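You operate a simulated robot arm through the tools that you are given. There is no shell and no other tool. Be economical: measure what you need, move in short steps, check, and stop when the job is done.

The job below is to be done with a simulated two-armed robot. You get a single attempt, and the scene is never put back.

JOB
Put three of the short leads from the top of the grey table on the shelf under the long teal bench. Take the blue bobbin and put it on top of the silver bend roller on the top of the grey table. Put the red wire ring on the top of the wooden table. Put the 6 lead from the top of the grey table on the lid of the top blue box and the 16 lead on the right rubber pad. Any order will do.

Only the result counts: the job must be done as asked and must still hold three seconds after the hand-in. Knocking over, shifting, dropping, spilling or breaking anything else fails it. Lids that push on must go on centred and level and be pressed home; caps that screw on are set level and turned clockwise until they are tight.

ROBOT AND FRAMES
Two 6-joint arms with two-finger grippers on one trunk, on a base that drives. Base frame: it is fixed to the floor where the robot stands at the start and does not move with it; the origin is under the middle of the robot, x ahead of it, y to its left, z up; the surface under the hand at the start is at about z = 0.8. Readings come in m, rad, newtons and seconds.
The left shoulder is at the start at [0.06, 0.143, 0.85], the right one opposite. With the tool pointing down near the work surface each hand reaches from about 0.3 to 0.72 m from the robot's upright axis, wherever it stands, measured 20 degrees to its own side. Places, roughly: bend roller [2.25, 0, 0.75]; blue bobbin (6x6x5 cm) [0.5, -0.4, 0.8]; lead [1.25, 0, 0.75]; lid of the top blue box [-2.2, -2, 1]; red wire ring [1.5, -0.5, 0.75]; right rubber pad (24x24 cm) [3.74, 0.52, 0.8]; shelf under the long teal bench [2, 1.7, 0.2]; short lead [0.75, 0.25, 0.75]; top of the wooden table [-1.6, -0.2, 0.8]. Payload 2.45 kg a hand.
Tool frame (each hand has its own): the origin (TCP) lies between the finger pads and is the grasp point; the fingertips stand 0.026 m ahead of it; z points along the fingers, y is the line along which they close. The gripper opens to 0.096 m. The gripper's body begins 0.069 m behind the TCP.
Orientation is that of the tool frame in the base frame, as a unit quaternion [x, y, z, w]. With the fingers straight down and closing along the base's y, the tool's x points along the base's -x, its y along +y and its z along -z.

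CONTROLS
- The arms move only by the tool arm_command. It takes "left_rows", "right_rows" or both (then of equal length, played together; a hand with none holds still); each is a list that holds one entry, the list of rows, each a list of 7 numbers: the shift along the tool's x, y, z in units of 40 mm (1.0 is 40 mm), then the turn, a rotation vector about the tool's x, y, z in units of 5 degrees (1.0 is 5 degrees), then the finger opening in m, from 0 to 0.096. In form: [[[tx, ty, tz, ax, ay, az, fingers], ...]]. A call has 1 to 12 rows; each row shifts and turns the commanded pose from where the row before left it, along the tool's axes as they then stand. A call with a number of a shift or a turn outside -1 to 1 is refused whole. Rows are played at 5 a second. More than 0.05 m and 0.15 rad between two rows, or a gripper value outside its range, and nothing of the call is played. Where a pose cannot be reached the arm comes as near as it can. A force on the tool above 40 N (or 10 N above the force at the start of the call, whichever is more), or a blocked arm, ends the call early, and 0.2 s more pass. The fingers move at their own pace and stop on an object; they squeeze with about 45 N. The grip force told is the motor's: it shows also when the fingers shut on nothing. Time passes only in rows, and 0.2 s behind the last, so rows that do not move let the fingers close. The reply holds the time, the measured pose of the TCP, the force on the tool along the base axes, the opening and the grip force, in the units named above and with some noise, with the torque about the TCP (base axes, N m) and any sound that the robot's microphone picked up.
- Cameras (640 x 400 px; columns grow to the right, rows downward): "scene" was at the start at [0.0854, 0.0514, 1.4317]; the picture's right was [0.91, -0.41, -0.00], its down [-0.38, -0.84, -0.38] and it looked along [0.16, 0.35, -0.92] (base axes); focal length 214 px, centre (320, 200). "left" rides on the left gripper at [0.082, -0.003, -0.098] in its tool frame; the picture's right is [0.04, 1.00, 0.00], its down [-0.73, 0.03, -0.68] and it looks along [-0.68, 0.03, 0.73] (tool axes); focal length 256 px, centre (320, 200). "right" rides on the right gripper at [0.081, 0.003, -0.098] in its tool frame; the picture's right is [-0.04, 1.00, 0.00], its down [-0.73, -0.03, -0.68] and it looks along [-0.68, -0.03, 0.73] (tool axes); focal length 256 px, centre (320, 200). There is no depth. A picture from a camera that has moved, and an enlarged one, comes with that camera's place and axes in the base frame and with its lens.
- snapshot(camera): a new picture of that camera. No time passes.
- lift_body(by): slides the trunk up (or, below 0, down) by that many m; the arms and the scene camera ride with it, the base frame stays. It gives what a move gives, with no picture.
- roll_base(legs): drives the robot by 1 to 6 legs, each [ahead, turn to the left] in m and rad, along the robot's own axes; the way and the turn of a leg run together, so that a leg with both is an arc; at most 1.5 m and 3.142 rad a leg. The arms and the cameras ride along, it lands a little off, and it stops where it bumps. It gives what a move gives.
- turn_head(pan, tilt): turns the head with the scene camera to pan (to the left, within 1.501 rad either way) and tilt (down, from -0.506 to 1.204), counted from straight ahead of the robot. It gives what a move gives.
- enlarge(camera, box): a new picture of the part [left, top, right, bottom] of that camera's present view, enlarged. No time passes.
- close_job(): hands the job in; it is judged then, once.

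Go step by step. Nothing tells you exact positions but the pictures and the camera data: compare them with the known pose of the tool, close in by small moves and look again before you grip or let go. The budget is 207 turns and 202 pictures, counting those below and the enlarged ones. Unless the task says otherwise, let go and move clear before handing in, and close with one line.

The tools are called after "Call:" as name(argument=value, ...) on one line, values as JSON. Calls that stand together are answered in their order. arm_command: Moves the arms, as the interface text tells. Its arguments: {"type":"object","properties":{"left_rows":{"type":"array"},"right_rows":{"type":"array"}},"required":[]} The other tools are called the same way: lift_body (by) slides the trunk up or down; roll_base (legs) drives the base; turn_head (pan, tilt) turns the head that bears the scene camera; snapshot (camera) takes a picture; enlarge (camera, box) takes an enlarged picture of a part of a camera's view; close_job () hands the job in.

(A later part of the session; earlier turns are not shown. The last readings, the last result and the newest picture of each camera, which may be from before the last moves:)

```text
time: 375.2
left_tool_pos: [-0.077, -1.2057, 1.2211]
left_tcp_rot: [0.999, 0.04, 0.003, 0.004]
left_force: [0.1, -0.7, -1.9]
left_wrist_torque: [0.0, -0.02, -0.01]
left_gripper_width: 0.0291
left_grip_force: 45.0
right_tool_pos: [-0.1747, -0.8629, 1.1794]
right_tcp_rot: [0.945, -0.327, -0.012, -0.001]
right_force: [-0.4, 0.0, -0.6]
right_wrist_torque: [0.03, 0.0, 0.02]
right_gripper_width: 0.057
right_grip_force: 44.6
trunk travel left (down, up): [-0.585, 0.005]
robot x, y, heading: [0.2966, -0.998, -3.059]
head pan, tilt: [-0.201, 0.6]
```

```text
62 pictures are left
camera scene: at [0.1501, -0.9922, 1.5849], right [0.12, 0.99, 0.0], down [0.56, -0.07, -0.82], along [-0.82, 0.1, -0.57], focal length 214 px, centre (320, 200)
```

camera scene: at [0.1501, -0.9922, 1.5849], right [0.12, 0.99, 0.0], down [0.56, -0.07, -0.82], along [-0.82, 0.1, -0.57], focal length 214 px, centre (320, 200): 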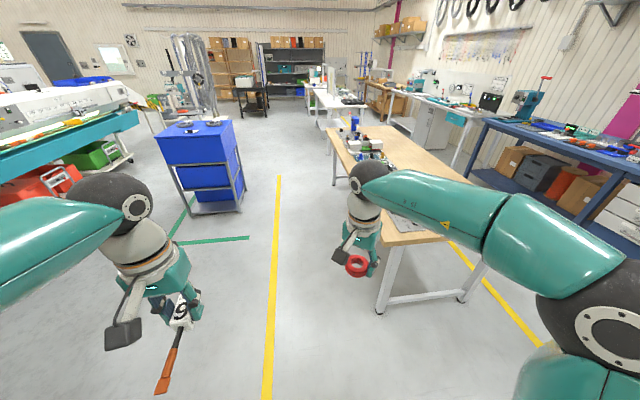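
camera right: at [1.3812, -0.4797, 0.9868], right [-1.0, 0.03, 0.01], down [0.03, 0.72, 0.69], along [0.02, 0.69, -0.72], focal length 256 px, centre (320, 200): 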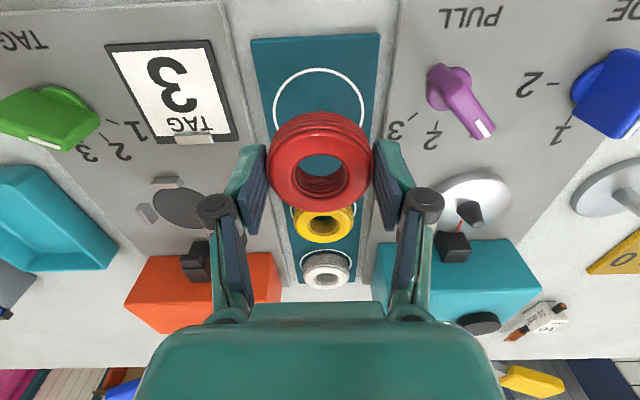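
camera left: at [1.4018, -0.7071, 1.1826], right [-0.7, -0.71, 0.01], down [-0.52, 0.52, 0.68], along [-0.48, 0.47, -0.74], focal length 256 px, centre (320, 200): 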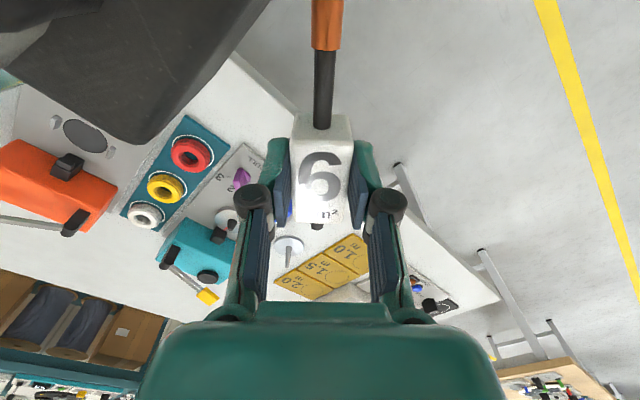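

Call:
roll_base(legs=[[0.9, -0.08]])

Call:
turn_head(pan=-1.0, tilt=0.6)

Call:
snapshot(camera="scene")

Call:
turn_head(pan=0.5, tilt=0.5)

Call:
snapshot(camera="scene")

```text
time: 380.0
left_tool_pos: [-0.9959, -1.1918, 1.2203]
left_tcp_rot: [1.0, -0.012, 0.003, 0.004]
left_force: [0.3, 0.5, -2.9]
left_wrist_torque: [0.03, -0.03, 0.0]
left_gripper_width: 0.0293
left_grip_force: 44.6
right_tool_pos: [-1.056, -0.8426, 1.1783]
right_tcp_rot: [0.927, -0.375, -0.011, -0.001]
right_force: [-0.3, -0.3, -0.6]
right_wrist_torque: [-0.01, 0.01, -0.02]
right_gripper_width: 0.0571
right_grip_force: 44.9
trunk travel left (down, up): [-0.585, 0.005]
robot x, y, heading: [-0.6019, -1.0229, 3.119]
head pan, tilt: [-0.201, 0.6]
```

```text
time: 381.2
left_tool_pos: [-0.9954, -1.1929, 1.2207]
left_tcp_rot: [1.0, -0.012, 0.003, 0.005]
left_force: [0.5, 0.3, -2.8]
left_wrist_torque: [-0.01, 0.01, 0.02]
left_gripper_width: 0.0289
left_grip_force: 45.0
right_tool_pos: [-1.0561, -0.8424, 1.1782]
right_tcp_rot: [0.927, -0.375, -0.01, -0.001]
right_force: [0.5, 0.5, -0.7]
right_wrist_torque: [-0.02, -0.01, 0.0]
right_gripper_width: 0.0569
right_grip_force: 44.8
trunk travel left (down, up): [-0.585, 0.005]
robot x, y, heading: [-0.5987, -1.0238, 3.124]
head pan, tilt: [-1.0, 0.6]
```

```text
61 pictures are left
camera scene: at [-0.7068, -0.9476, 1.585], right [0.85, 0.52, 0.0], down [0.3, -0.48, -0.82], along [-0.43, 0.7, -0.57], focal length 214 px, centre (320, 200)
```

scene: 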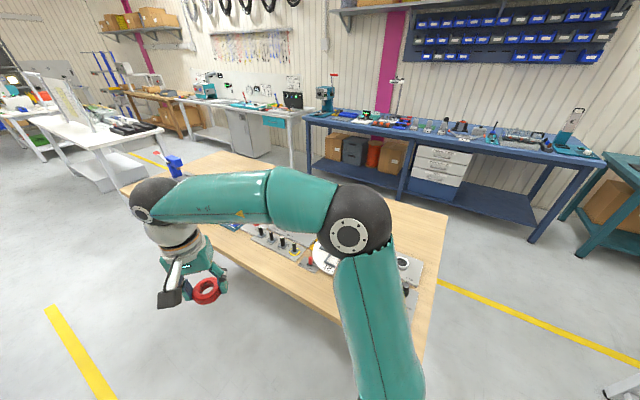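

```text
time: 382.8
left_tool_pos: [-0.995, -1.1921, 1.2212]
left_tcp_rot: [1.0, -0.012, 0.002, 0.004]
left_force: [-0.4, 0.0, -1.9]
left_wrist_torque: [0.0, -0.03, 0.01]
left_gripper_width: 0.0293
left_grip_force: 45.0
right_tool_pos: [-1.0558, -0.8429, 1.1785]
right_tcp_rot: [0.927, -0.374, -0.01, -0.002]
right_force: [-0.4, -0.8, -1.5]
right_wrist_torque: [-0.01, 0.0, -0.02]
right_gripper_width: 0.0571
right_grip_force: 44.9
trunk travel left (down, up): [-0.585, 0.005]
robot x, y, heading: [-0.6013, -1.0226, 3.122]
head pan, tilt: [0.499, 0.499]
```

```text
60 pictures are left
camera scene: at [-0.7413, -1.0648, 1.5941], right [-0.46, 0.89, 0.0], down [0.43, 0.22, -0.88], along [-0.78, -0.4, -0.48], focal length 214 px, centre (320, 200)
```

scene: 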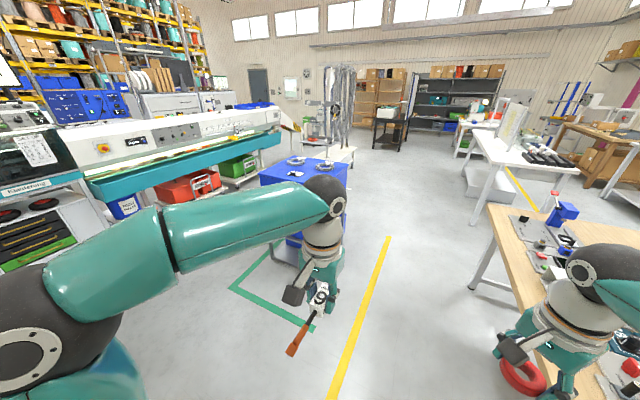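

Call:
roll_base(legs=[[0.6, 0]])

Call:
turn_head(pan=-1.4, tilt=0.6)

Call:
snapshot(camera="scene")

Call:
snapshot(camera="right")

```text
time: 386.2
left_tool_pos: [-1.5994, -1.1734, 1.2207]
left_tcp_rot: [1.0, -0.017, 0.002, 0.004]
left_force: [0.7, -0.3, -2.4]
left_wrist_torque: [0.0, -0.02, -0.01]
left_gripper_width: 0.0294
left_grip_force: 45.2
right_tool_pos: [-1.6567, -0.8235, 1.1788]
right_tcp_rot: [0.926, -0.378, -0.01, -0.001]
right_force: [1.1, 0.0, -1.4]
right_wrist_torque: [-0.02, -0.01, -0.01]
right_gripper_width: 0.0572
right_grip_force: 45.5
trunk travel left (down, up): [-0.585, 0.005]
robot x, y, heading: [-1.1991, -1.0076, 3.112]
head pan, tilt: [0.499, 0.499]
```

```text
time: 388.1
left_tool_pos: [-1.5982, -1.1743, 1.2215]
left_tcp_rot: [1.0, -0.016, 0.003, 0.004]
left_force: [0.0, -0.3, -2.8]
left_wrist_torque: [0.0, -0.01, -0.01]
left_gripper_width: 0.0294
left_grip_force: 45.3
right_tool_pos: [-1.6566, -0.8244, 1.1784]
right_tcp_rot: [0.925, -0.38, -0.01, -0.002]
right_force: [-0.4, -0.3, -0.8]
right_wrist_torque: [-0.02, 0.0, -0.01]
right_gripper_width: 0.0573
right_grip_force: 45.0
trunk travel left (down, up): [-0.585, 0.005]
robot x, y, heading: [-1.2026, -1.0078, 3.113]
head pan, tilt: [-1.4, 0.6]
```

```text
59 pictures are left
camera scene: at [-1.2744, -0.9202, 1.585], right [0.99, 0.14, 0.0], down [0.08, -0.56, -0.83], along [-0.12, 0.82, -0.56], focal length 214 px, centre (320, 200)
```

scene: 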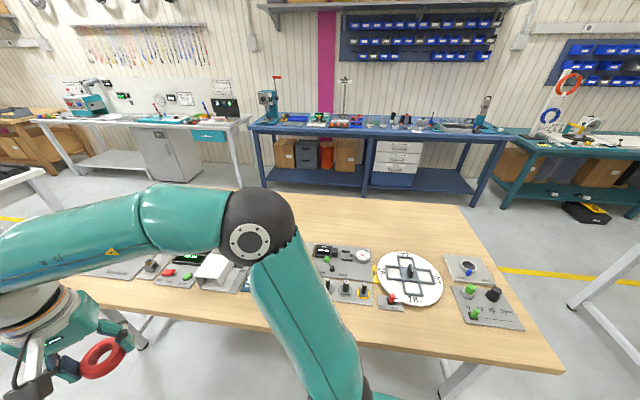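

```text
58 pictures are left
camera right: at [-1.598, -0.884, 1.276], right [-0.73, -0.68, 0.01], down [-0.49, 0.53, 0.69], along [-0.48, 0.5, -0.72], focal length 256 px, centre (320, 200)
```

right: 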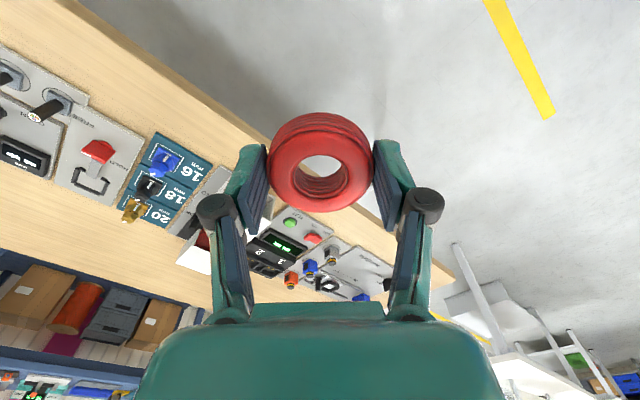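

Call:
roll_base(legs=[[-0.5, 0]])

Call:
arm_command(right_rows=[[[0.3, -0.8, 0, 0, 0, 0, 0.04], [0.3, -0.8, 0, 0, 0, 0, 0.04], [0.3, -0.8, 0, 0, 0, 0, 0.04], [0.3, -0.8, 0, 0, 0, 0, 0.04], [0.3, -0.8, 0, 0, 0, 0, 0.04]]])

Call:
snapshot(camera="right")

Call:
snapshot(camera="scene")

```text
time: 391.1
left_tool_pos: [-1.0915, -1.1901, 1.222]
left_tcp_rot: [1.0, -0.016, 0.003, 0.004]
left_force: [0.1, -0.1, -2.9]
left_wrist_torque: [0.03, 0.02, 0.0]
left_gripper_width: 0.0288
left_grip_force: 44.5
right_tool_pos: [-1.1509, -0.8401, 1.1804]
right_tcp_rot: [0.926, -0.378, -0.011, -0.001]
right_force: [-0.3, -0.3, -1.1]
right_wrist_torque: [-0.04, 0.03, 0.0]
right_gripper_width: 0.0572
right_grip_force: 44.4
trunk travel left (down, up): [-0.585, 0.005]
robot x, y, heading: [-0.695, -1.0202, 3.116]
head pan, tilt: [-1.4, 0.6]
```

```text
time: 392.3
left_tool_pos: [-1.0908, -1.1888, 1.2224]
left_tcp_rot: [1.0, -0.015, 0.002, 0.004]
left_force: [-0.2, 0.0, -3.0]
left_wrist_torque: [-0.03, 0.02, -0.02]
left_gripper_width: 0.0294
left_grip_force: 44.7
right_tool_pos: [-0.9967, -0.768, 1.1771]
right_tcp_rot: [0.926, -0.377, -0.011, -0.002]
right_force: [0.2, -0.2, -0.5]
right_wrist_torque: [-0.04, 0.01, 0.03]
right_gripper_width: 0.0569
right_grip_force: 45.0
trunk travel left (down, up): [-0.585, 0.005]
robot x, y, heading: [-0.6987, -1.0233, 3.114]
head pan, tilt: [-1.4, 0.6]
```

```text
57 pictures are left
camera right: at [-0.9378, -0.8287, 1.2742], right [-0.73, -0.69, 0.01], down [-0.49, 0.53, 0.69], along [-0.48, 0.5, -0.72], focal length 256 px, centre (320, 200)
```

right: 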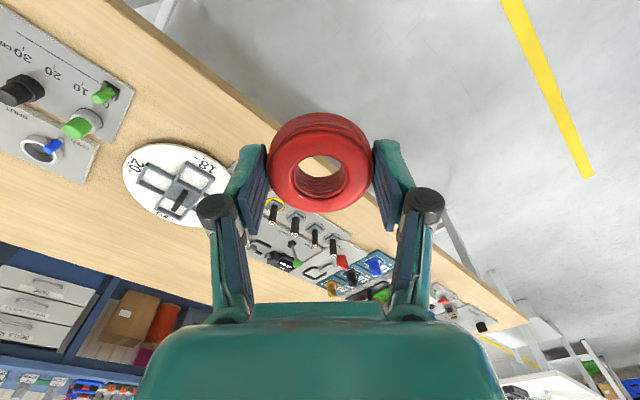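

```text
56 pictures are left
camera scene: at [-0.7687, -0.9343, 1.5851], right [0.99, 0.14, 0.0], down [0.08, -0.56, -0.82], along [-0.12, 0.82, -0.57], focal length 214 px, centre (320, 200)
```

scene: 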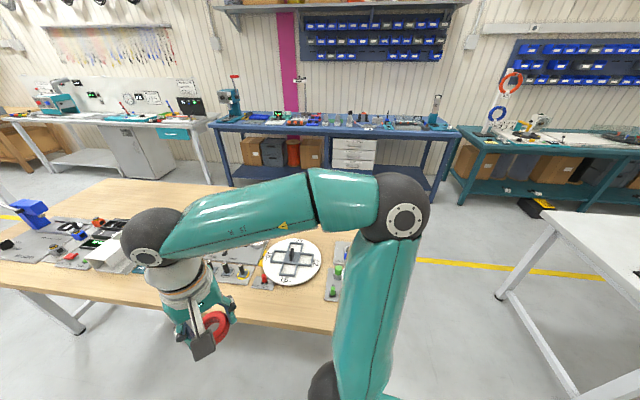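

Call:
lift_body(by=-0.11)

Call:
arm_command(right_rows=[[[-0.446, -0.877, 0, 0, 0, 0, 0.04], [-0.446, -0.877, 0, 0, 0, 0, 0.04], [-0.446, -0.877, 0, 0, 0, 0, 0.04], [-0.446, -0.877, 0, 0, 0, 0, 0.04], [-0.446, -0.877, 0, 0, 0, 0, 0.04], [-0.446, -0.877, 0, 0, 0, 0, 0.04], [-0.446, -0.877, 0, 0, 0, 0, 0.04], [0, 0, 0.9, 0, 0, 0, 0.04], [0, 0, 0.9, 0, 0, 0, 0.04], [0, 0, 0.9, 0, 0, 0, 0.04]]])

Call:
snapshot(camera="right")

Call:
enlarge(camera="scene", box=[180, 200, 380, 350])

```text
time: 393.7
left_tool_pos: [-1.0917, -1.1891, 1.1124]
left_tcp_rot: [1.0, -0.016, 0.002, 0.005]
left_force: [-0.8, 0.2, -1.8]
left_wrist_torque: [0.02, -0.04, 0.0]
left_gripper_width: 0.0292
left_grip_force: 45.6
right_tool_pos: [-0.9973, -0.7705, 1.068]
right_tcp_rot: [0.926, -0.377, -0.011, -0.002]
right_force: [-0.1, 0.0, -1.2]
right_wrist_torque: [-0.02, 0.0, 0.0]
right_gripper_width: 0.0569
right_grip_force: 45.2
trunk travel left (down, up): [-0.475, 0.115]
robot x, y, heading: [-0.6951, -1.0192, 3.118]
head pan, tilt: [-1.4, 0.6]
```

```text
time: 395.9
left_tool_pos: [-1.0929, -1.189, 1.1112]
left_tcp_rot: [1.0, -0.016, 0.003, 0.005]
left_force: [0.6, -1.3, -1.4]
left_wrist_torque: [0.01, -0.03, 0.02]
left_gripper_width: 0.0291
left_grip_force: 45.0
right_tool_pos: [-0.9491, -0.546, 0.9609]
right_tcp_rot: [0.926, -0.377, -0.011, -0.003]
right_force: [0.2, 0.4, -1.5]
right_wrist_torque: [0.0, -0.02, 0.03]
right_gripper_width: 0.0571
right_grip_force: 44.9
right hand out of reach, approached as far as the arm can: row 6, 7
trunk travel left (down, up): [-0.475, 0.115]
robot x, y, heading: [-0.6943, -1.0227, 3.113]
head pan, tilt: [-1.4, 0.6]
```

```text
55 pictures are left
camera right: at [-0.891, -0.6064, 1.0571], right [-0.73, -0.69, 0.0], down [-0.49, 0.53, 0.69], along [-0.48, 0.5, -0.72], focal length 256 px, centre (320, 200)
```

right: 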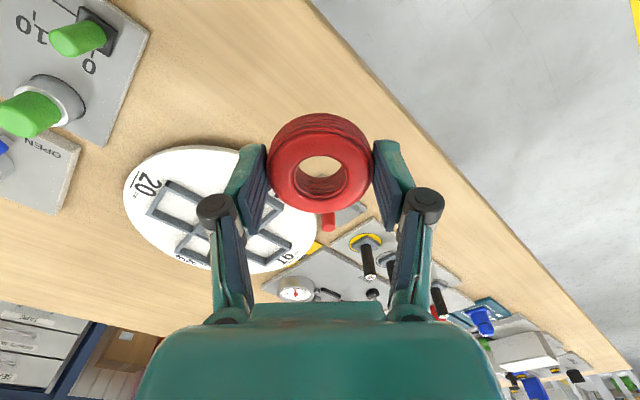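

```text
2.67 times, centred on (280, 275) of scene
camera zoom: at [-0.7705, -0.9342, 1.475], right [0.99, 0.14, 0.0], down [0.08, -0.56, -0.82], along [-0.12, 0.82, -0.57], focal length 572 px, centre (427, 0)
```

zoom: 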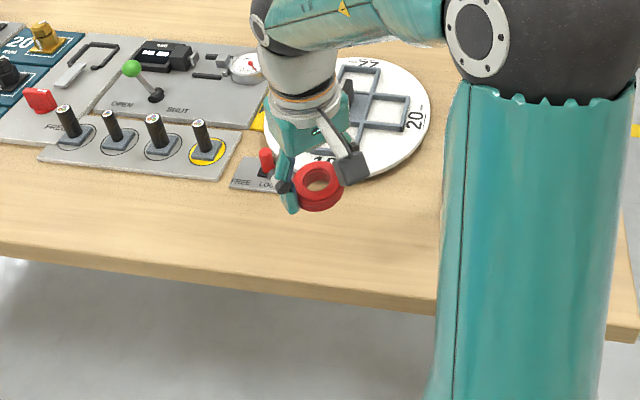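

Call:
arm_command(right_rows=[[[-0.18, -1, 0, 0, 0, 0, 0.04], [0, 0, 0.9, 0, 0, 0, 0.04], [0, 0, 0.9, 0, 0, 0, 0.04], [0, 0, 0.6, 0, 0, 0, 0.04], [0, 0, 0, 0, 0, 0, 0.04]]])

Call:
enlarge(camera="scene", box=[240, 230, 360, 320])

```text
time: 397.1
left_tool_pos: [-1.0918, -1.1889, 1.1126]
left_tcp_rot: [1.0, -0.016, 0.003, 0.005]
left_force: [-0.8, -0.1, -0.8]
left_wrist_torque: [-0.02, 0.0, -0.03]
left_gripper_width: 0.0292
left_grip_force: 45.4
right_tool_pos: [-0.9487, -0.5473, 0.8646]
right_tcp_rot: [0.926, -0.378, -0.01, -0.002]
right_force: [0.2, 0.6, -1.8]
right_wrist_torque: [0.0, -0.01, 0.01]
right_gripper_width: 0.0571
right_grip_force: 45.1
right hand out of reach, approached as far as the arm can: row 1
trunk travel left (down, up): [-0.475, 0.115]
robot x, y, heading: [-0.6962, -1.021, 3.112]
head pan, tilt: [-1.4, 0.6]
```

```text
4.44 times, centred on (300, 275) of scene
camera zoom: at [-0.7698, -0.9349, 1.4751], right [0.99, 0.14, 0.0], down [0.08, -0.56, -0.83], along [-0.12, 0.82, -0.56], focal length 953 px, centre (409, -133)
```

zoom: 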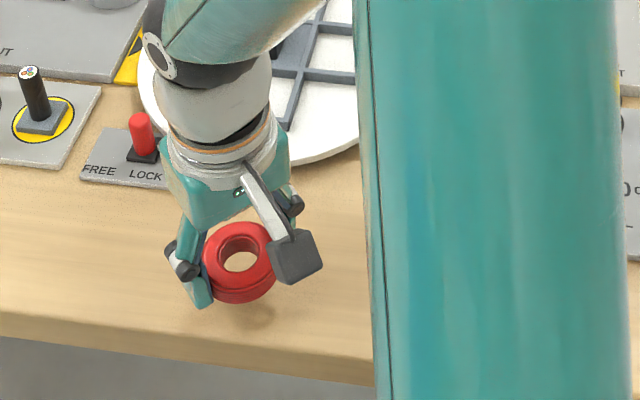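

Call:
roll_base(legs=[[0, -0.12]])

Call:
enlarge(camera="scene", box=[220, 200, 380, 320])

Call:
snapshot(camera="right")

```text
time: 398.1
left_tool_pos: [-1.1106, -1.1402, 1.1117]
left_tcp_rot: [0.997, -0.076, 0.002, 0.004]
left_force: [0.2, 0.9, -2.5]
left_wrist_torque: [-0.01, 0.02, -0.01]
left_gripper_width: 0.0293
left_grip_force: 45.0
right_tool_pos: [-0.8914, -0.5212, 0.8651]
right_tcp_rot: [0.901, -0.433, -0.011, -0.002]
right_force: [0.9, 0.3, -1.4]
right_wrist_torque: [-0.03, 0.0, 0.03]
right_gripper_width: 0.057
right_grip_force: 45.3
trunk travel left (down, up): [-0.475, 0.115]
robot x, y, heading: [-0.6888, -1.0244, 2.99]
head pan, tilt: [-1.4, 0.6]
```

```text
3.33 times, centred on (300, 260) of scene
camera zoom: at [-0.7594, -0.93, 1.475], right [1.0, 0.03, 0.0], down [0.01, -0.56, -0.82], along [-0.02, 0.82, -0.57], focal length 715 px, centre (387, 0)
```

zoom: 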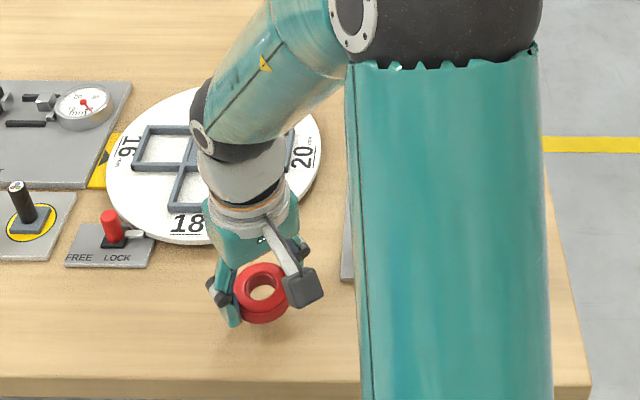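

```text
51 pictures are left
camera right: at [-0.8398, -0.5871, 0.9623], right [-0.8, -0.59, 0.01], down [-0.42, 0.58, 0.69], along [-0.42, 0.56, -0.72], focal length 256 px, centre (320, 200)
```

right: 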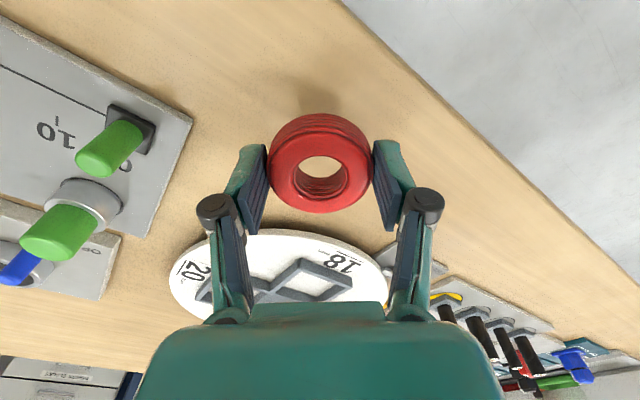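

Call:
arm_command(right_rows=[[[0, 0, 0.4, 0, 0, 0, 0.04], [0, 0, 0.2, 0, 0, 0, 0.04], [0, 0, 0, 0, 0, 0, 0.04]]])

Call:
arm_command(right_rows=[[[0, 0, 0.1, 0, 0, 0, 0.04], [0, 0, 0, 0, 0, 0, 0.04]]])

Call:
arm_command(right_rows=[[[0, 0, 0.1, 0, 0, 0, 0.04], [0, 0, 0, 0, 0, 0, 0.04]]])

```text
time: 398.9
left_tool_pos: [-1.1094, -1.1399, 1.1116]
left_tcp_rot: [0.997, -0.077, 0.003, 0.004]
left_force: [0.4, 0.4, -2.7]
left_wrist_torque: [0.0, -0.01, 0.0]
left_gripper_width: 0.0293
left_grip_force: 45.1
right_tool_pos: [-0.8893, -0.5208, 0.8423]
right_tcp_rot: [0.901, -0.433, -0.011, -0.001]
right_force: [0.9, -0.4, -1.6]
right_wrist_torque: [0.03, 0.02, -0.04]
right_gripper_width: 0.057
right_grip_force: 45.0
trunk travel left (down, up): [-0.475, 0.115]
robot x, y, heading: [-0.6981, -1.0247, 2.996]
head pan, tilt: [-1.4, 0.6]
```

```text
time: 399.5
left_tool_pos: [-1.1108, -1.1404, 1.1123]
left_tcp_rot: [0.997, -0.076, 0.003, 0.005]
left_force: [-1.1, -0.7, -1.5]
left_wrist_torque: [0.01, 0.01, 0.02]
left_gripper_width: 0.0296
left_grip_force: 44.9
right_tool_pos: [-0.8905, -0.52, 0.8382]
right_tcp_rot: [0.902, -0.432, -0.01, -0.002]
right_force: [-1.0, 0.2, 0.0]
right_wrist_torque: [0.01, -0.02, -0.02]
right_gripper_width: 0.0568
right_grip_force: 44.7
trunk travel left (down, up): [-0.475, 0.115]
robot x, y, heading: [-0.6986, -1.0233, 2.997]
head pan, tilt: [-1.4, 0.6]
```

```text
time: 400.1
left_tool_pos: [-1.1098, -1.1396, 1.1118]
left_tcp_rot: [0.997, -0.076, 0.002, 0.005]
left_force: [-0.5, 0.3, -2.0]
left_wrist_torque: [0.01, 0.0, 0.01]
left_gripper_width: 0.0293
left_grip_force: 45.1
right_tool_pos: [-0.8929, -0.5199, 0.8346]
right_tcp_rot: [0.902, -0.432, -0.01, -0.002]
right_force: [0.7, 0.1, -1.4]
right_wrist_torque: [0.0, 0.01, -0.02]
right_gripper_width: 0.0573
right_grip_force: 45.4
trunk travel left (down, up): [-0.475, 0.115]
robot x, y, heading: [-0.6985, -1.0258, 2.999]
head pan, tilt: [-1.4, 0.6]
```

Call:
arm_command(right_rows=[[[0, 0, 0.08, 0, 0, 0, 0.04], [0, 0, 0, 0, 0, 0, 0.04]]])

Call:
arm_command(right_rows=[[[0, 0, 0.08, 0, 0, 0, 0.04], [0, 0, 0, 0, 0, 0, 0.04]]])

Call:
enlarge(camera="scene", box=[250, 240, 330, 300])

```text
time: 400.7
left_tool_pos: [-1.1102, -1.1402, 1.1126]
left_tcp_rot: [0.997, -0.076, 0.003, 0.004]
left_force: [-0.5, -0.4, -1.1]
left_wrist_torque: [-0.01, -0.01, 0.0]
left_gripper_width: 0.0293
left_grip_force: 45.0
right_tool_pos: [-0.8919, -0.5196, 0.8307]
right_tcp_rot: [0.902, -0.432, -0.01, -0.002]
right_force: [0.3, 0.0, -1.1]
right_wrist_torque: [0.01, 0.01, -0.01]
right_gripper_width: 0.0571
right_grip_force: 45.0
trunk travel left (down, up): [-0.475, 0.115]
robot x, y, heading: [-0.697, -1.0266, 3.0]
head pan, tilt: [-1.4, 0.6]
```

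```text
time: 401.3
left_tool_pos: [-1.1099, -1.1418, 1.1118]
left_tcp_rot: [0.997, -0.076, 0.003, 0.005]
left_force: [0.2, -0.4, -2.6]
left_wrist_torque: [0.04, -0.03, 0.03]
left_gripper_width: 0.0293
left_grip_force: 45.2
right_tool_pos: [-0.8922, -0.5181, 0.8285]
right_tcp_rot: [0.901, -0.433, -0.012, -0.002]
right_force: [-0.6, -0.8, 10.0]
right_wrist_torque: [-0.23, 0.02, 0.0]
right_gripper_width: 0.0573
right_grip_force: 45.3
trunk travel left (down, up): [-0.475, 0.115]
robot x, y, heading: [-0.6981, -1.0231, 2.998]
head pan, tilt: [-1.4, 0.6]
```

```text
6.67 times, centred on (290, 270) of scene
camera zoom: at [-0.7592, -0.931, 1.4753], right [1.0, 0.03, 0.0], down [0.01, -0.56, -0.83], along [-0.02, 0.83, -0.56], focal length 1430 px, centre (520, -267)
```

zoom: 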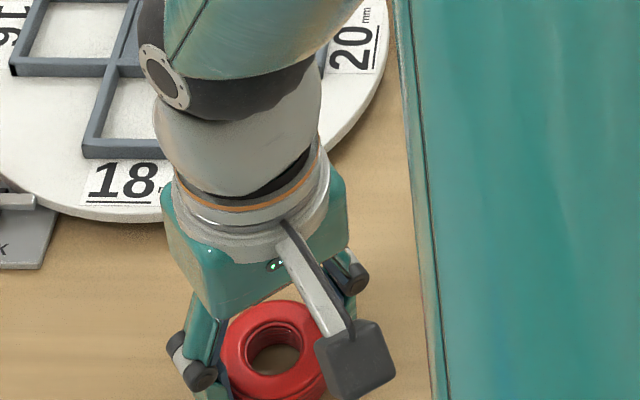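

Ring touches the table. I release and lift.

Call:
arm_command(right_rows=[[[0, 0, -0.03, 0, 0, 0, 0.057], [0, 0, 0, 0, 0, 0, 0.075], [0, 0, 0, 0, 0, 0, 0.085], [0, 0, 0, 0, 0, 0, 0.085], [0, 0, -0.6, 0, 0, 0, 0.085], [0, 0, -1, 0, 0, 0, 0.085], [0, 0, -1, 0, 0, 0, 0.085], [0, 0, -1, 0, 0, 0, 0.085], [0, 0, -1, 0, 0, 0, 0.085]]])

Call:
snapshot(camera="right")

```text
time: 403.3
left_tool_pos: [-1.1091, -1.1421, 1.1129]
left_tcp_rot: [0.997, -0.076, 0.002, 0.005]
left_force: [-0.1, 0.4, -2.9]
left_wrist_torque: [-0.01, 0.03, 0.03]
left_gripper_width: 0.0294
left_grip_force: 45.1
right_tool_pos: [-0.8891, -0.5268, 1.0123]
right_tcp_rot: [0.901, -0.434, -0.01, -0.004]
right_force: [-0.2, -0.1, 0.2]
right_wrist_torque: [-0.01, -0.01, 0.02]
right_gripper_width: 0.0851
right_grip_force: 0.0
trunk travel left (down, up): [-0.475, 0.115]
robot x, y, heading: [-0.6979, -1.0284, 2.993]
head pan, tilt: [-1.4, 0.6]
```

```text
49 pictures are left
camera right: at [-0.8391, -0.5929, 1.109], right [-0.81, -0.59, 0.0], down [-0.42, 0.58, 0.69], along [-0.41, 0.56, -0.72], focal length 256 px, centre (320, 200)
```

right: 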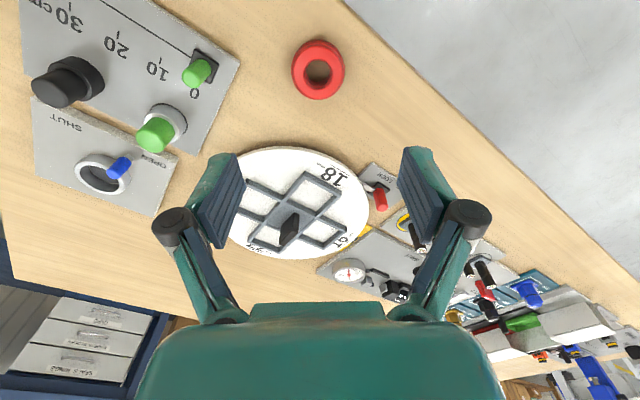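

Call:
lift_body(by=0.11)

Call:
arm_command(right_rows=[[[0.5, 0.8, 0, 0, 0, 0, 0.05], [0.5, 0.8, 0, 0, 0, 0, 0.05], [0.5, 0.8, 0, 0, 0, 0, 0.05], [0.5, 0.8, 0, 0, 0, 0, 0.05], [0.5, 0.8, 0, 0, 0, 0, 0.05]]])

Call:
roll_base(legs=[[0, 0.4]])

Call:
roll_base(legs=[[0, 0.35]])

Call:
roll_base(legs=[[0.85, 0]])

Call:
turn_head(pan=0, tilt=0.6)

Call:
snapshot(camera="scene")

```text
time: 404.7
left_tool_pos: [-1.1093, -1.1408, 1.2217]
left_tcp_rot: [0.997, -0.076, 0.003, 0.004]
left_force: [0.7, -0.5, -1.6]
left_wrist_torque: [0.0, 0.01, -0.02]
left_gripper_width: 0.0293
left_grip_force: 45.0
right_tool_pos: [-0.8888, -0.525, 1.1213]
right_tcp_rot: [0.901, -0.434, -0.01, -0.004]
right_force: [-0.6, -0.4, 1.1]
right_wrist_torque: [0.0, 0.01, 0.0]
right_gripper_width: 0.0852
right_grip_force: 0.0
trunk travel left (down, up): [-0.585, 0.005]
robot x, y, heading: [-0.7007, -1.0243, 2.992]
head pan, tilt: [-1.4, 0.6]
```

```text
time: 405.9
left_tool_pos: [-1.1105, -1.1415, 1.2222]
left_tcp_rot: [0.997, -0.076, 0.002, 0.004]
left_force: [0.0, -0.4, -2.3]
left_wrist_torque: [0.01, 0.0, 0.0]
left_gripper_width: 0.0292
left_grip_force: 45.1
right_tool_pos: [-0.9523, -0.7036, 1.1206]
right_tcp_rot: [0.901, -0.434, -0.009, -0.005]
right_force: [0.5, -0.2, 0.1]
right_wrist_torque: [0.01, 0.0, 0.0]
right_gripper_width: 0.0499
right_grip_force: 0.2
trunk travel left (down, up): [-0.585, 0.005]
robot x, y, heading: [-0.6988, -1.027, 2.994]
head pan, tilt: [-1.4, 0.6]
```

```text
time: 407.6
left_tool_pos: [-1.0325, -1.2898, 1.2216]
left_tcp_rot: [0.993, 0.121, 0.002, 0.004]
left_force: [0.7, 0.2, -2.8]
left_wrist_torque: [0.01, 0.0, 0.0]
left_gripper_width: 0.0294
left_grip_force: 45.0
right_tool_pos: [-1.0548, -0.8249, 1.12]
right_tcp_rot: [0.968, -0.25, -0.011, -0.002]
right_force: [0.7, 0.3, -0.1]
right_wrist_torque: [0.05, 0.0, 0.01]
right_gripper_width: 0.0501
right_grip_force: 0.0
trunk travel left (down, up): [-0.585, 0.005]
robot x, y, heading: [-0.6992, -1.0126, -2.902]
head pan, tilt: [-1.4, 0.6]
```

```text
time: 409.2
left_tool_pos: [-0.9173, -1.385, 1.2225]
left_tcp_rot: [0.956, 0.292, 0.003, 0.003]
left_force: [-0.3, -0.1, -2.2]
left_wrist_torque: [0.0, -0.03, 0.0]
left_gripper_width: 0.0292
left_grip_force: 45.4
right_tool_pos: [-1.0969, -0.9564, 1.1204]
right_tcp_rot: [0.997, -0.078, -0.01, 0.0]
right_force: [0.4, -0.3, -0.5]
right_wrist_torque: [-0.02, 0.01, -0.03]
right_gripper_width: 0.05
right_grip_force: 0.1
trunk travel left (down, up): [-0.585, 0.005]
robot x, y, heading: [-0.7018, -1.0082, -2.553]
head pan, tilt: [-1.4, 0.6]
```

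```text
time: 413.7
left_tool_pos: [-1.5979, -1.8612, 1.2243]
left_tcp_rot: [0.954, 0.301, 0.004, 0.004]
left_force: [0.1, -0.2, -1.8]
left_wrist_torque: [0.01, 0.0, 0.01]
left_gripper_width: 0.0296
left_grip_force: 45.0
right_tool_pos: [-1.7845, -1.4342, 1.1199]
right_tcp_rot: [0.998, -0.068, -0.011, 0.0]
right_force: [-0.4, 0.4, 0.3]
right_wrist_torque: [0.01, 0.01, -0.01]
right_gripper_width: 0.0502
right_grip_force: 0.1
trunk travel left (down, up): [-0.585, 0.005]
robot x, y, heading: [-1.3888, -1.4763, -2.534]
head pan, tilt: [-1.4, 0.6]
```

```text
time: 415.2
left_tool_pos: [-1.5974, -1.8613, 1.2231]
left_tcp_rot: [0.954, 0.3, 0.004, 0.003]
left_force: [-0.3, 0.0, -1.7]
left_wrist_torque: [0.01, -0.01, -0.04]
left_gripper_width: 0.0291
left_grip_force: 45.0
right_tool_pos: [-1.7849, -1.4347, 1.1207]
right_tcp_rot: [0.998, -0.068, -0.011, 0.0]
right_force: [0.2, -0.1, -0.4]
right_wrist_torque: [0.01, -0.02, 0.0]
right_gripper_width: 0.0499
right_grip_force: 0.0
trunk travel left (down, up): [-0.585, 0.005]
robot x, y, heading: [-1.3891, -1.4774, -2.531]
head pan, tilt: [0.0, 0.6]
```

```text
48 pictures are left
camera scene: at [-1.5114, -1.5624, 1.585], right [-0.57, 0.82, 0.0], down [0.46, 0.32, -0.82], along [-0.68, -0.47, -0.57], focal length 214 px, centre (320, 200)
```

scene: 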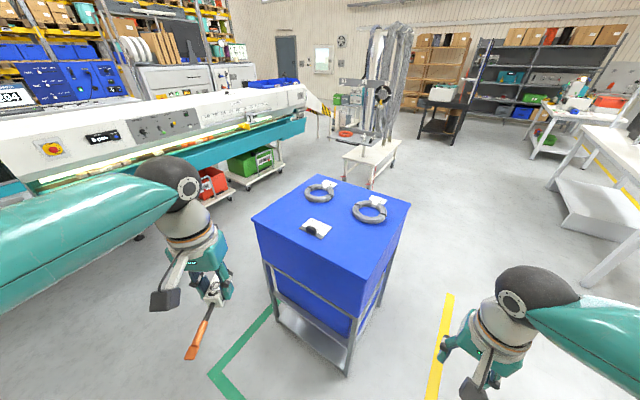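

Call:
roll_base(legs=[[0, 0.42]])

Call:
roll_base(legs=[[0, 0.42], [0.49, 0]])

Call:
roll_base(legs=[[0, -0.5]])

Call:
roll_base(legs=[[0, -0.5]])

Call:
roll_base(legs=[[0, -0.46]])

Call:
snapshot(camera="scene")

Call:
snapshot(camera="left")

```text
time: 417.0
left_tool_pos: [-1.4261, -1.9123, 1.2235]
left_tcp_rot: [0.872, 0.489, 0.005, 0.003]
left_force: [0.3, 0.2, -1.7]
left_wrist_torque: [0.02, -0.02, 0.01]
left_gripper_width: 0.0294
left_grip_force: 44.9
right_tool_pos: [-1.7684, -1.5968, 1.1211]
right_tcp_rot: [0.99, 0.139, -0.01, 0.002]
right_force: [0.1, 0.2, 0.3]
right_wrist_torque: [0.0, 0.02, 0.02]
right_gripper_width: 0.05
right_grip_force: 0.0
trunk travel left (down, up): [-0.585, 0.005]
robot x, y, heading: [-1.4023, -1.4725, -2.124]
head pan, tilt: [0.0, 0.6]
```

```text
time: 421.3
left_tool_pos: [-1.3099, -2.3733, 1.2248]
left_tcp_rot: [0.753, 0.659, 0.004, 0.002]
left_force: [0.2, 0.0, -2.5]
left_wrist_torque: [0.03, -0.05, -0.02]
left_gripper_width: 0.0296
left_grip_force: 45.3
right_tool_pos: [-1.7514, -2.222, 1.123]
right_tcp_rot: [0.941, 0.34, -0.009, 0.004]
right_force: [-0.1, 0.3, 0.1]
right_wrist_torque: [-0.01, -0.02, -0.03]
right_gripper_width: 0.0501
right_grip_force: 0.0
trunk travel left (down, up): [-0.585, 0.005]
robot x, y, heading: [-1.468, -1.9589, -1.707]
head pan, tilt: [0.0, 0.6]
```

```text
time: 423.3
left_tool_pos: [-1.5227, -2.3938, 1.2244]
left_tcp_rot: [0.89, 0.456, 0.004, 0.003]
left_force: [0.4, 0.2, -1.3]
left_wrist_torque: [-0.01, 0.0, 0.01]
left_gripper_width: 0.0294
left_grip_force: 45.5
right_tool_pos: [-1.8411, -2.0536, 1.122]
right_tcp_rot: [0.995, 0.1, -0.011, 0.002]
right_force: [0.1, -0.6, -0.3]
right_wrist_torque: [0.03, 0.01, 0.03]
right_gripper_width: 0.0499
right_grip_force: 0.0
trunk travel left (down, up): [-0.585, 0.005]
robot x, y, heading: [-1.4537, -1.9669, -2.197]
head pan, tilt: [0.0, 0.6]
```

```text
time: 425.3
left_tool_pos: [-1.7255, -2.3055, 1.2241]
left_tcp_rot: [0.976, 0.216, 0.004, 0.004]
left_force: [0.7, 0.1, -1.9]
left_wrist_torque: [0.02, -0.03, 0.03]
left_gripper_width: 0.0291
left_grip_force: 45.8
right_tool_pos: [-1.8375, -1.8521, 1.1229]
right_tcp_rot: [0.988, -0.156, -0.01, -0.001]
right_force: [0.1, 0.2, -0.2]
right_wrist_torque: [0.03, 0.02, 0.02]
right_gripper_width: 0.05
right_grip_force: 0.1
trunk travel left (down, up): [-0.585, 0.005]
robot x, y, heading: [-1.4505, -1.981, -2.712]
head pan, tilt: [0.0, 0.6]
```

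```text
time: 427.2
left_tool_pos: [-1.8401, -2.1471, 1.225]
left_tcp_rot: [1.0, -0.012, 0.002, 0.005]
left_force: [0.2, -0.3, -2.8]
left_wrist_torque: [0.01, 0.0, 0.01]
left_gripper_width: 0.0294
left_grip_force: 45.6
right_tool_pos: [-1.7401, -1.6938, 1.1235]
right_tcp_rot: [0.927, -0.376, -0.011, -0.003]
right_force: [1.2, -0.1, 0.6]
right_wrist_torque: [-0.01, 0.02, 0.0]
right_gripper_width: 0.05
right_grip_force: 0.0
trunk travel left (down, up): [-0.585, 0.005]
robot x, y, heading: [-1.4478, -1.9977, 3.117]
head pan, tilt: [0.0, 0.6]
```

```text
47 pictures are left
camera scene: at [-1.595, -1.9925, 1.5851], right [0.03, 1.0, 0.0], down [0.56, -0.01, -0.82], along [-0.82, 0.02, -0.57], focal length 214 px, centre (320, 200)
```

scene: 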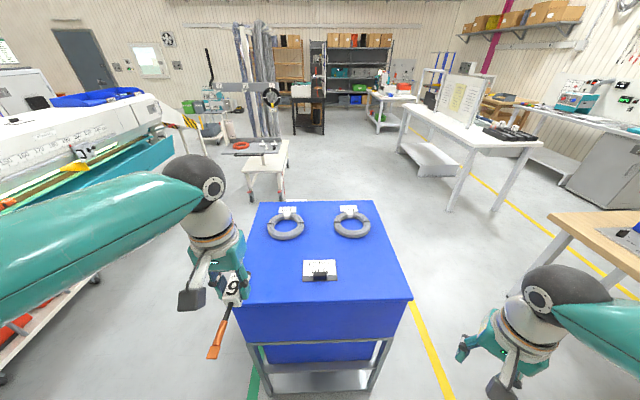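

```text
46 pictures are left
camera left: at [-1.7581, -2.1466, 1.3244], right [0.02, -1.0, 0.01], down [-0.74, -0.01, 0.67], along [-0.67, -0.02, -0.74], focal length 256 px, centre (320, 200)
```

left: 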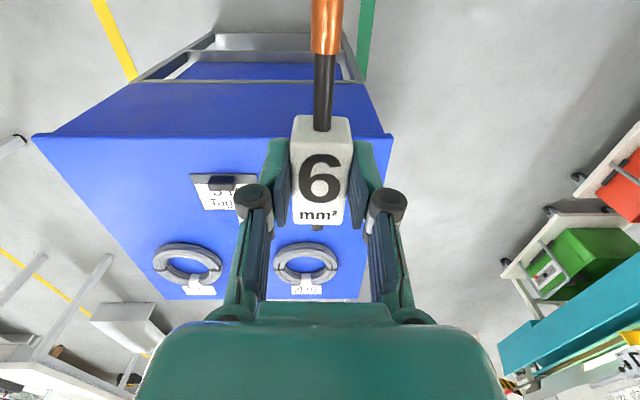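

Call:
arm_command(left_rows=[[[-0.9, -0.06, 0, 0, 0, 0, 0.01], [-0.9, -0.06, 0, 0, 0, 0, 0.01], [-0.9, -0.06, 0, 0, 0, 0, 0.01], [-0.9, -0.06, 0, 0, 0, 0, 0.01], [-0.9, -0.06, 0, 0, 0, 0, 0.01], [-0.9, -0.06, 0, 0, 0, 0, 0.01], [-0.85, -0.06, 0, 0, 0, 0, 0.01], [0, 0, 0.9, 0, 0, 0, 0.01], [0, 0, 0.9, 0, 0, 0, 0.01], [0, 0, 0.9, 0, 0, 0, 0.01], [0, 0, 0, 0, 0, 0, 0.01]]])

Call:
snapshot(camera="scene")

Call:
snapshot(camera="left")

```text
time: 429.6
left_tool_pos: [-2.0439, -2.128, 1.0973]
left_tcp_rot: [1.0, -0.011, 0.003, 0.005]
left_force: [0.1, 0.2, -2.2]
left_wrist_torque: [0.01, 0.01, 0.01]
left_gripper_width: 0.0295
left_grip_force: 44.7
left hand out of reach, approached as far as the arm can: row 6, 7
right_tool_pos: [-1.74, -1.6937, 1.1233]
right_tcp_rot: [0.927, -0.375, -0.01, -0.004]
right_force: [-0.6, 0.9, -0.1]
right_wrist_torque: [-0.03, 0.01, 0.01]
right_gripper_width: 0.0499
right_grip_force: 0.1
trunk travel left (down, up): [-0.585, 0.005]
robot x, y, heading: [-1.4495, -1.9928, 3.117]
head pan, tilt: [0.0, 0.6]
```

```text
45 pictures are left
camera scene: at [-1.5953, -1.9923, 1.585], right [0.03, 1.0, 0.0], down [0.57, -0.01, -0.82], along [-0.82, 0.02, -0.57], focal length 214 px, centre (320, 200)
```

scene: 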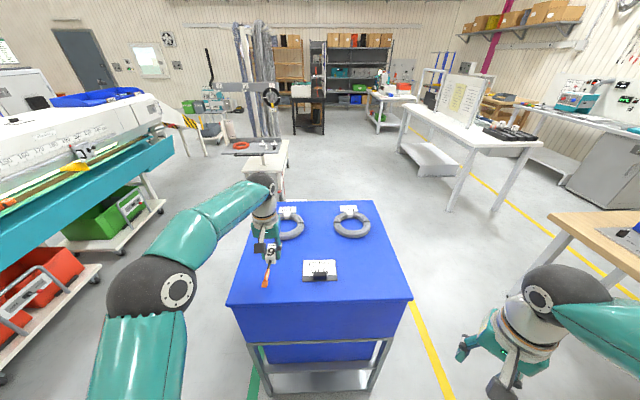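

```text
44 pictures are left
camera left: at [-1.9611, -2.125, 1.1959], right [0.02, -1.0, 0.01], down [-0.74, -0.01, 0.67], along [-0.67, -0.02, -0.74], focal length 256 px, centre (320, 200)
```

left: 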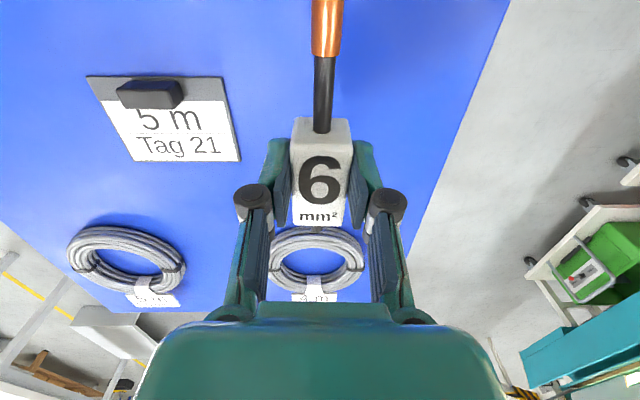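

Call:
roll_base(legs=[[0.045, 0]])

Call:
arm_command(left_rows=[[[0, 0, 0.5, 0, 0, 0, 0.01], [0, 0, 0.4, 0, 0, 0, 0.01], [0, 0, 0, 0, 0, 0, 0.01]]])

Call:
snapshot(camera="left")

Call:
enlarge(camera="scene", box=[220, 180, 380, 320])

```text
time: 430.5
left_tool_pos: [-2.0913, -2.1255, 1.0944]
left_tcp_rot: [1.0, -0.012, 0.004, 0.005]
left_force: [-1.1, -0.7, -2.6]
left_wrist_torque: [-0.03, -0.07, -0.01]
left_gripper_width: 0.0292
left_grip_force: 45.0
right_tool_pos: [-1.788, -1.6923, 1.1234]
right_tcp_rot: [0.927, -0.375, -0.008, -0.003]
right_force: [-0.3, 0.5, -0.2]
right_wrist_torque: [0.0, -0.07, 0.01]
right_gripper_width: 0.0498
right_grip_force: 0.0
trunk travel left (down, up): [-0.585, 0.005]
robot x, y, heading: [-1.4966, -1.996, 3.116]
head pan, tilt: [0.0, 0.6]
```

```text
time: 431.3
left_tool_pos: [-2.0893, -2.1253, 1.0616]
left_tcp_rot: [1.0, -0.012, 0.004, 0.005]
left_force: [0.2, -1.1, -1.7]
left_wrist_torque: [-0.01, 0.03, -0.02]
left_gripper_width: 0.0295
left_grip_force: 44.8
right_tool_pos: [-1.7844, -1.6931, 1.1246]
right_tcp_rot: [0.927, -0.376, -0.011, -0.003]
right_force: [0.2, -0.1, 0.3]
right_wrist_torque: [0.01, 0.01, -0.01]
right_gripper_width: 0.05
right_grip_force: 0.2
trunk travel left (down, up): [-0.585, 0.005]
robot x, y, heading: [-1.4955, -1.992, 3.11]
head pan, tilt: [0.0, 0.6]
```

```text
43 pictures are left
camera left: at [-2.006, -2.1239, 1.1607], right [0.02, -1.0, 0.01], down [-0.74, -0.01, 0.67], along [-0.67, -0.02, -0.74], focal length 256 px, centre (320, 200)
```

left: 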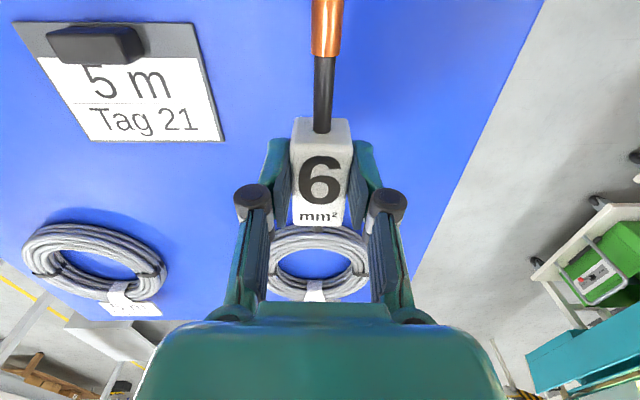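

```text
2.86 times, centred on (300, 250) of scene
camera zoom: at [-1.6401, -1.9916, 1.5851], right [0.02, 1.0, 0.0], down [0.56, -0.01, -0.83], along [-0.82, 0.02, -0.56], focal length 613 px, centre (377, 57)
```

zoom: 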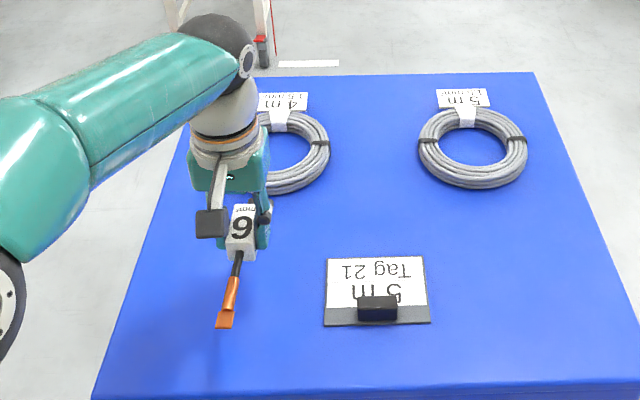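

Call:
arm_command(left_rows=[[[0, 0, 0.2, 0, 0, 0, 0.01], [0, 0, 0.1, 0, 0, 0, 0.01], [0, 0, 0, 0, 0, 0, 0.01]]])

Call:
arm_command(left_rows=[[[0, 0, 0.12, 0, 0, 0, 0.01], [0, 0, 0, 0, 0, 0, 0.01]]])

Call:
arm_command(left_rows=[[[0, 0, 0.1, 0, 0, 0, 0.01], [0, 0, 0, 0, 0, 0, 0.01]]])

```text
time: 432.1
left_tool_pos: [-2.0881, -2.1252, 1.0498]
left_tcp_rot: [1.0, -0.012, 0.003, 0.005]
left_force: [0.3, 0.5, -2.3]
left_wrist_torque: [0.03, -0.04, 0.0]
left_gripper_width: 0.0294
left_grip_force: 44.8
right_tool_pos: [-1.7843, -1.6937, 1.1239]
right_tcp_rot: [0.927, -0.375, -0.01, -0.004]
right_force: [-0.2, 0.0, -1.3]
right_wrist_torque: [0.01, -0.01, 0.01]
right_gripper_width: 0.0501
right_grip_force: 0.2
trunk travel left (down, up): [-0.585, 0.005]
robot x, y, heading: [-1.4879, -1.9934, 3.115]
head pan, tilt: [0.0, 0.6]
```

```text
time: 432.7
left_tool_pos: [-2.0878, -2.1252, 1.0443]
left_tcp_rot: [1.0, -0.012, 0.003, 0.006]
left_force: [-0.4, 0.5, -2.4]
left_wrist_torque: [-0.02, 0.0, 0.02]
left_gripper_width: 0.0295
left_grip_force: 45.0
right_tool_pos: [-1.7847, -1.693, 1.1247]
right_tcp_rot: [0.927, -0.375, -0.011, -0.004]
right_force: [-0.4, -0.6, 0.3]
right_wrist_torque: [0.0, 0.0, -0.01]
right_gripper_width: 0.0502
right_grip_force: 0.0
trunk travel left (down, up): [-0.585, 0.005]
robot x, y, heading: [-1.4943, -1.9957, 3.113]
head pan, tilt: [0.0, 0.6]
```

```text
time: 433.3
left_tool_pos: [-2.0888, -2.1265, 1.0404]
left_tcp_rot: [1.0, -0.011, 0.004, 0.005]
left_force: [0.1, -0.1, -2.0]
left_wrist_torque: [0.02, 0.01, -0.02]
left_gripper_width: 0.0294
left_grip_force: 44.7
right_tool_pos: [-1.7859, -1.6928, 1.1239]
right_tcp_rot: [0.927, -0.375, -0.01, -0.004]
right_force: [-0.8, -0.2, -0.8]
right_wrist_torque: [0.01, 0.0, -0.01]
right_gripper_width: 0.0502
right_grip_force: 0.1
trunk travel left (down, up): [-0.585, 0.005]
robot x, y, heading: [-1.4909, -1.9895, 3.119]
head pan, tilt: [0.0, 0.6]
```

Call:
arm_command(left_rows=[[[0, 0, 0.1, 0, 0, 0, 0.01], [0, 0, 0, 0, 0, 0, 0.01]]])

Call:
arm_command(left_rows=[[[0, 0, 0.1, 0, 0, 0, 0.01], [0, 0, 0, 0, 0, 0, 0.01]]])

Call:
enlarge(camera="scene", box=[230, 210, 330, 290])

```text
time: 433.9
left_tool_pos: [-2.0882, -2.1262, 1.0362]
left_tcp_rot: [1.0, -0.011, 0.004, 0.006]
left_force: [-0.7, -0.2, -2.0]
left_wrist_torque: [-0.05, 0.0, 0.01]
left_gripper_width: 0.029
left_grip_force: 45.2
right_tool_pos: [-1.7851, -1.6927, 1.1239]
right_tcp_rot: [0.927, -0.375, -0.01, -0.004]
right_force: [0.3, -0.3, -0.7]
right_wrist_torque: [-0.01, 0.04, -0.02]
right_gripper_width: 0.0502
right_grip_force: 0.1
trunk travel left (down, up): [-0.585, 0.005]
robot x, y, heading: [-1.4903, -1.9943, 3.12]
head pan, tilt: [0.0, 0.6]
```

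```text
time: 434.5
left_tool_pos: [-2.0875, -2.1253, 1.0309]
left_tcp_rot: [1.0, -0.011, 0.003, 0.005]
left_force: [0.2, -0.2, -1.8]
left_wrist_torque: [-0.03, -0.02, -0.01]
left_gripper_width: 0.0292
left_grip_force: 44.7
right_tool_pos: [-1.7856, -1.6925, 1.1239]
right_tcp_rot: [0.927, -0.376, -0.01, -0.004]
right_force: [0.2, -0.5, 0.0]
right_wrist_torque: [0.04, 0.02, -0.02]
right_gripper_width: 0.0499
right_grip_force: 0.0
trunk travel left (down, up): [-0.585, 0.005]
robot x, y, heading: [-1.4958, -1.994, 3.116]
head pan, tilt: [0.0, 0.6]
```

```text
5.00 times, centred on (280, 250) of scene
camera zoom: at [-1.6409, -1.9916, 1.585], right [0.02, 1.0, 0.0], down [0.57, -0.01, -0.82], along [-0.82, 0.02, -0.57], focal length 1072 px, centre (520, -50)
```

zoom: 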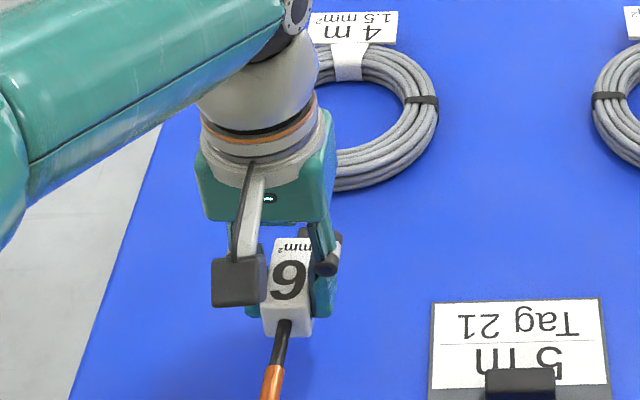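

Call:
arm_command(left_rows=[[[0, 0, 0.12, 0, 0, 0, 0.01], [0, 0, 0.08, 0, 0, 0, 0.01], [0, 0, 0, 0, 0, 0, 0.01]]])

Call:
snapshot(camera="left")

```text
time: 435.3
left_tool_pos: [-2.0882, -2.1252, 1.0224]
left_tcp_rot: [1.0, -0.012, 0.003, 0.005]
left_force: [0.3, -0.5, -2.3]
left_wrist_torque: [0.05, -0.02, -0.02]
left_gripper_width: 0.0292
left_grip_force: 44.7
right_tool_pos: [-1.7845, -1.6933, 1.1241]
right_tcp_rot: [0.927, -0.375, -0.009, -0.003]
right_force: [0.4, 0.2, 0.3]
right_wrist_torque: [-0.02, 0.0, 0.0]
right_gripper_width: 0.0502
right_grip_force: 0.1
trunk travel left (down, up): [-0.585, 0.005]
robot x, y, heading: [-1.4922, -1.991, 3.115]
head pan, tilt: [0.0, 0.6]
```

```text
40 pictures are left
camera left: at [-2.0063, -2.1245, 1.1231], right [0.02, -1.0, 0.01], down [-0.74, -0.01, 0.67], along [-0.67, -0.02, -0.74], focal length 256 px, centre (320, 200)
```

left: 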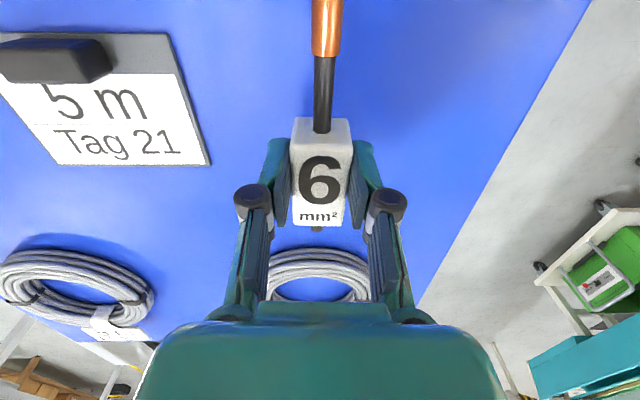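

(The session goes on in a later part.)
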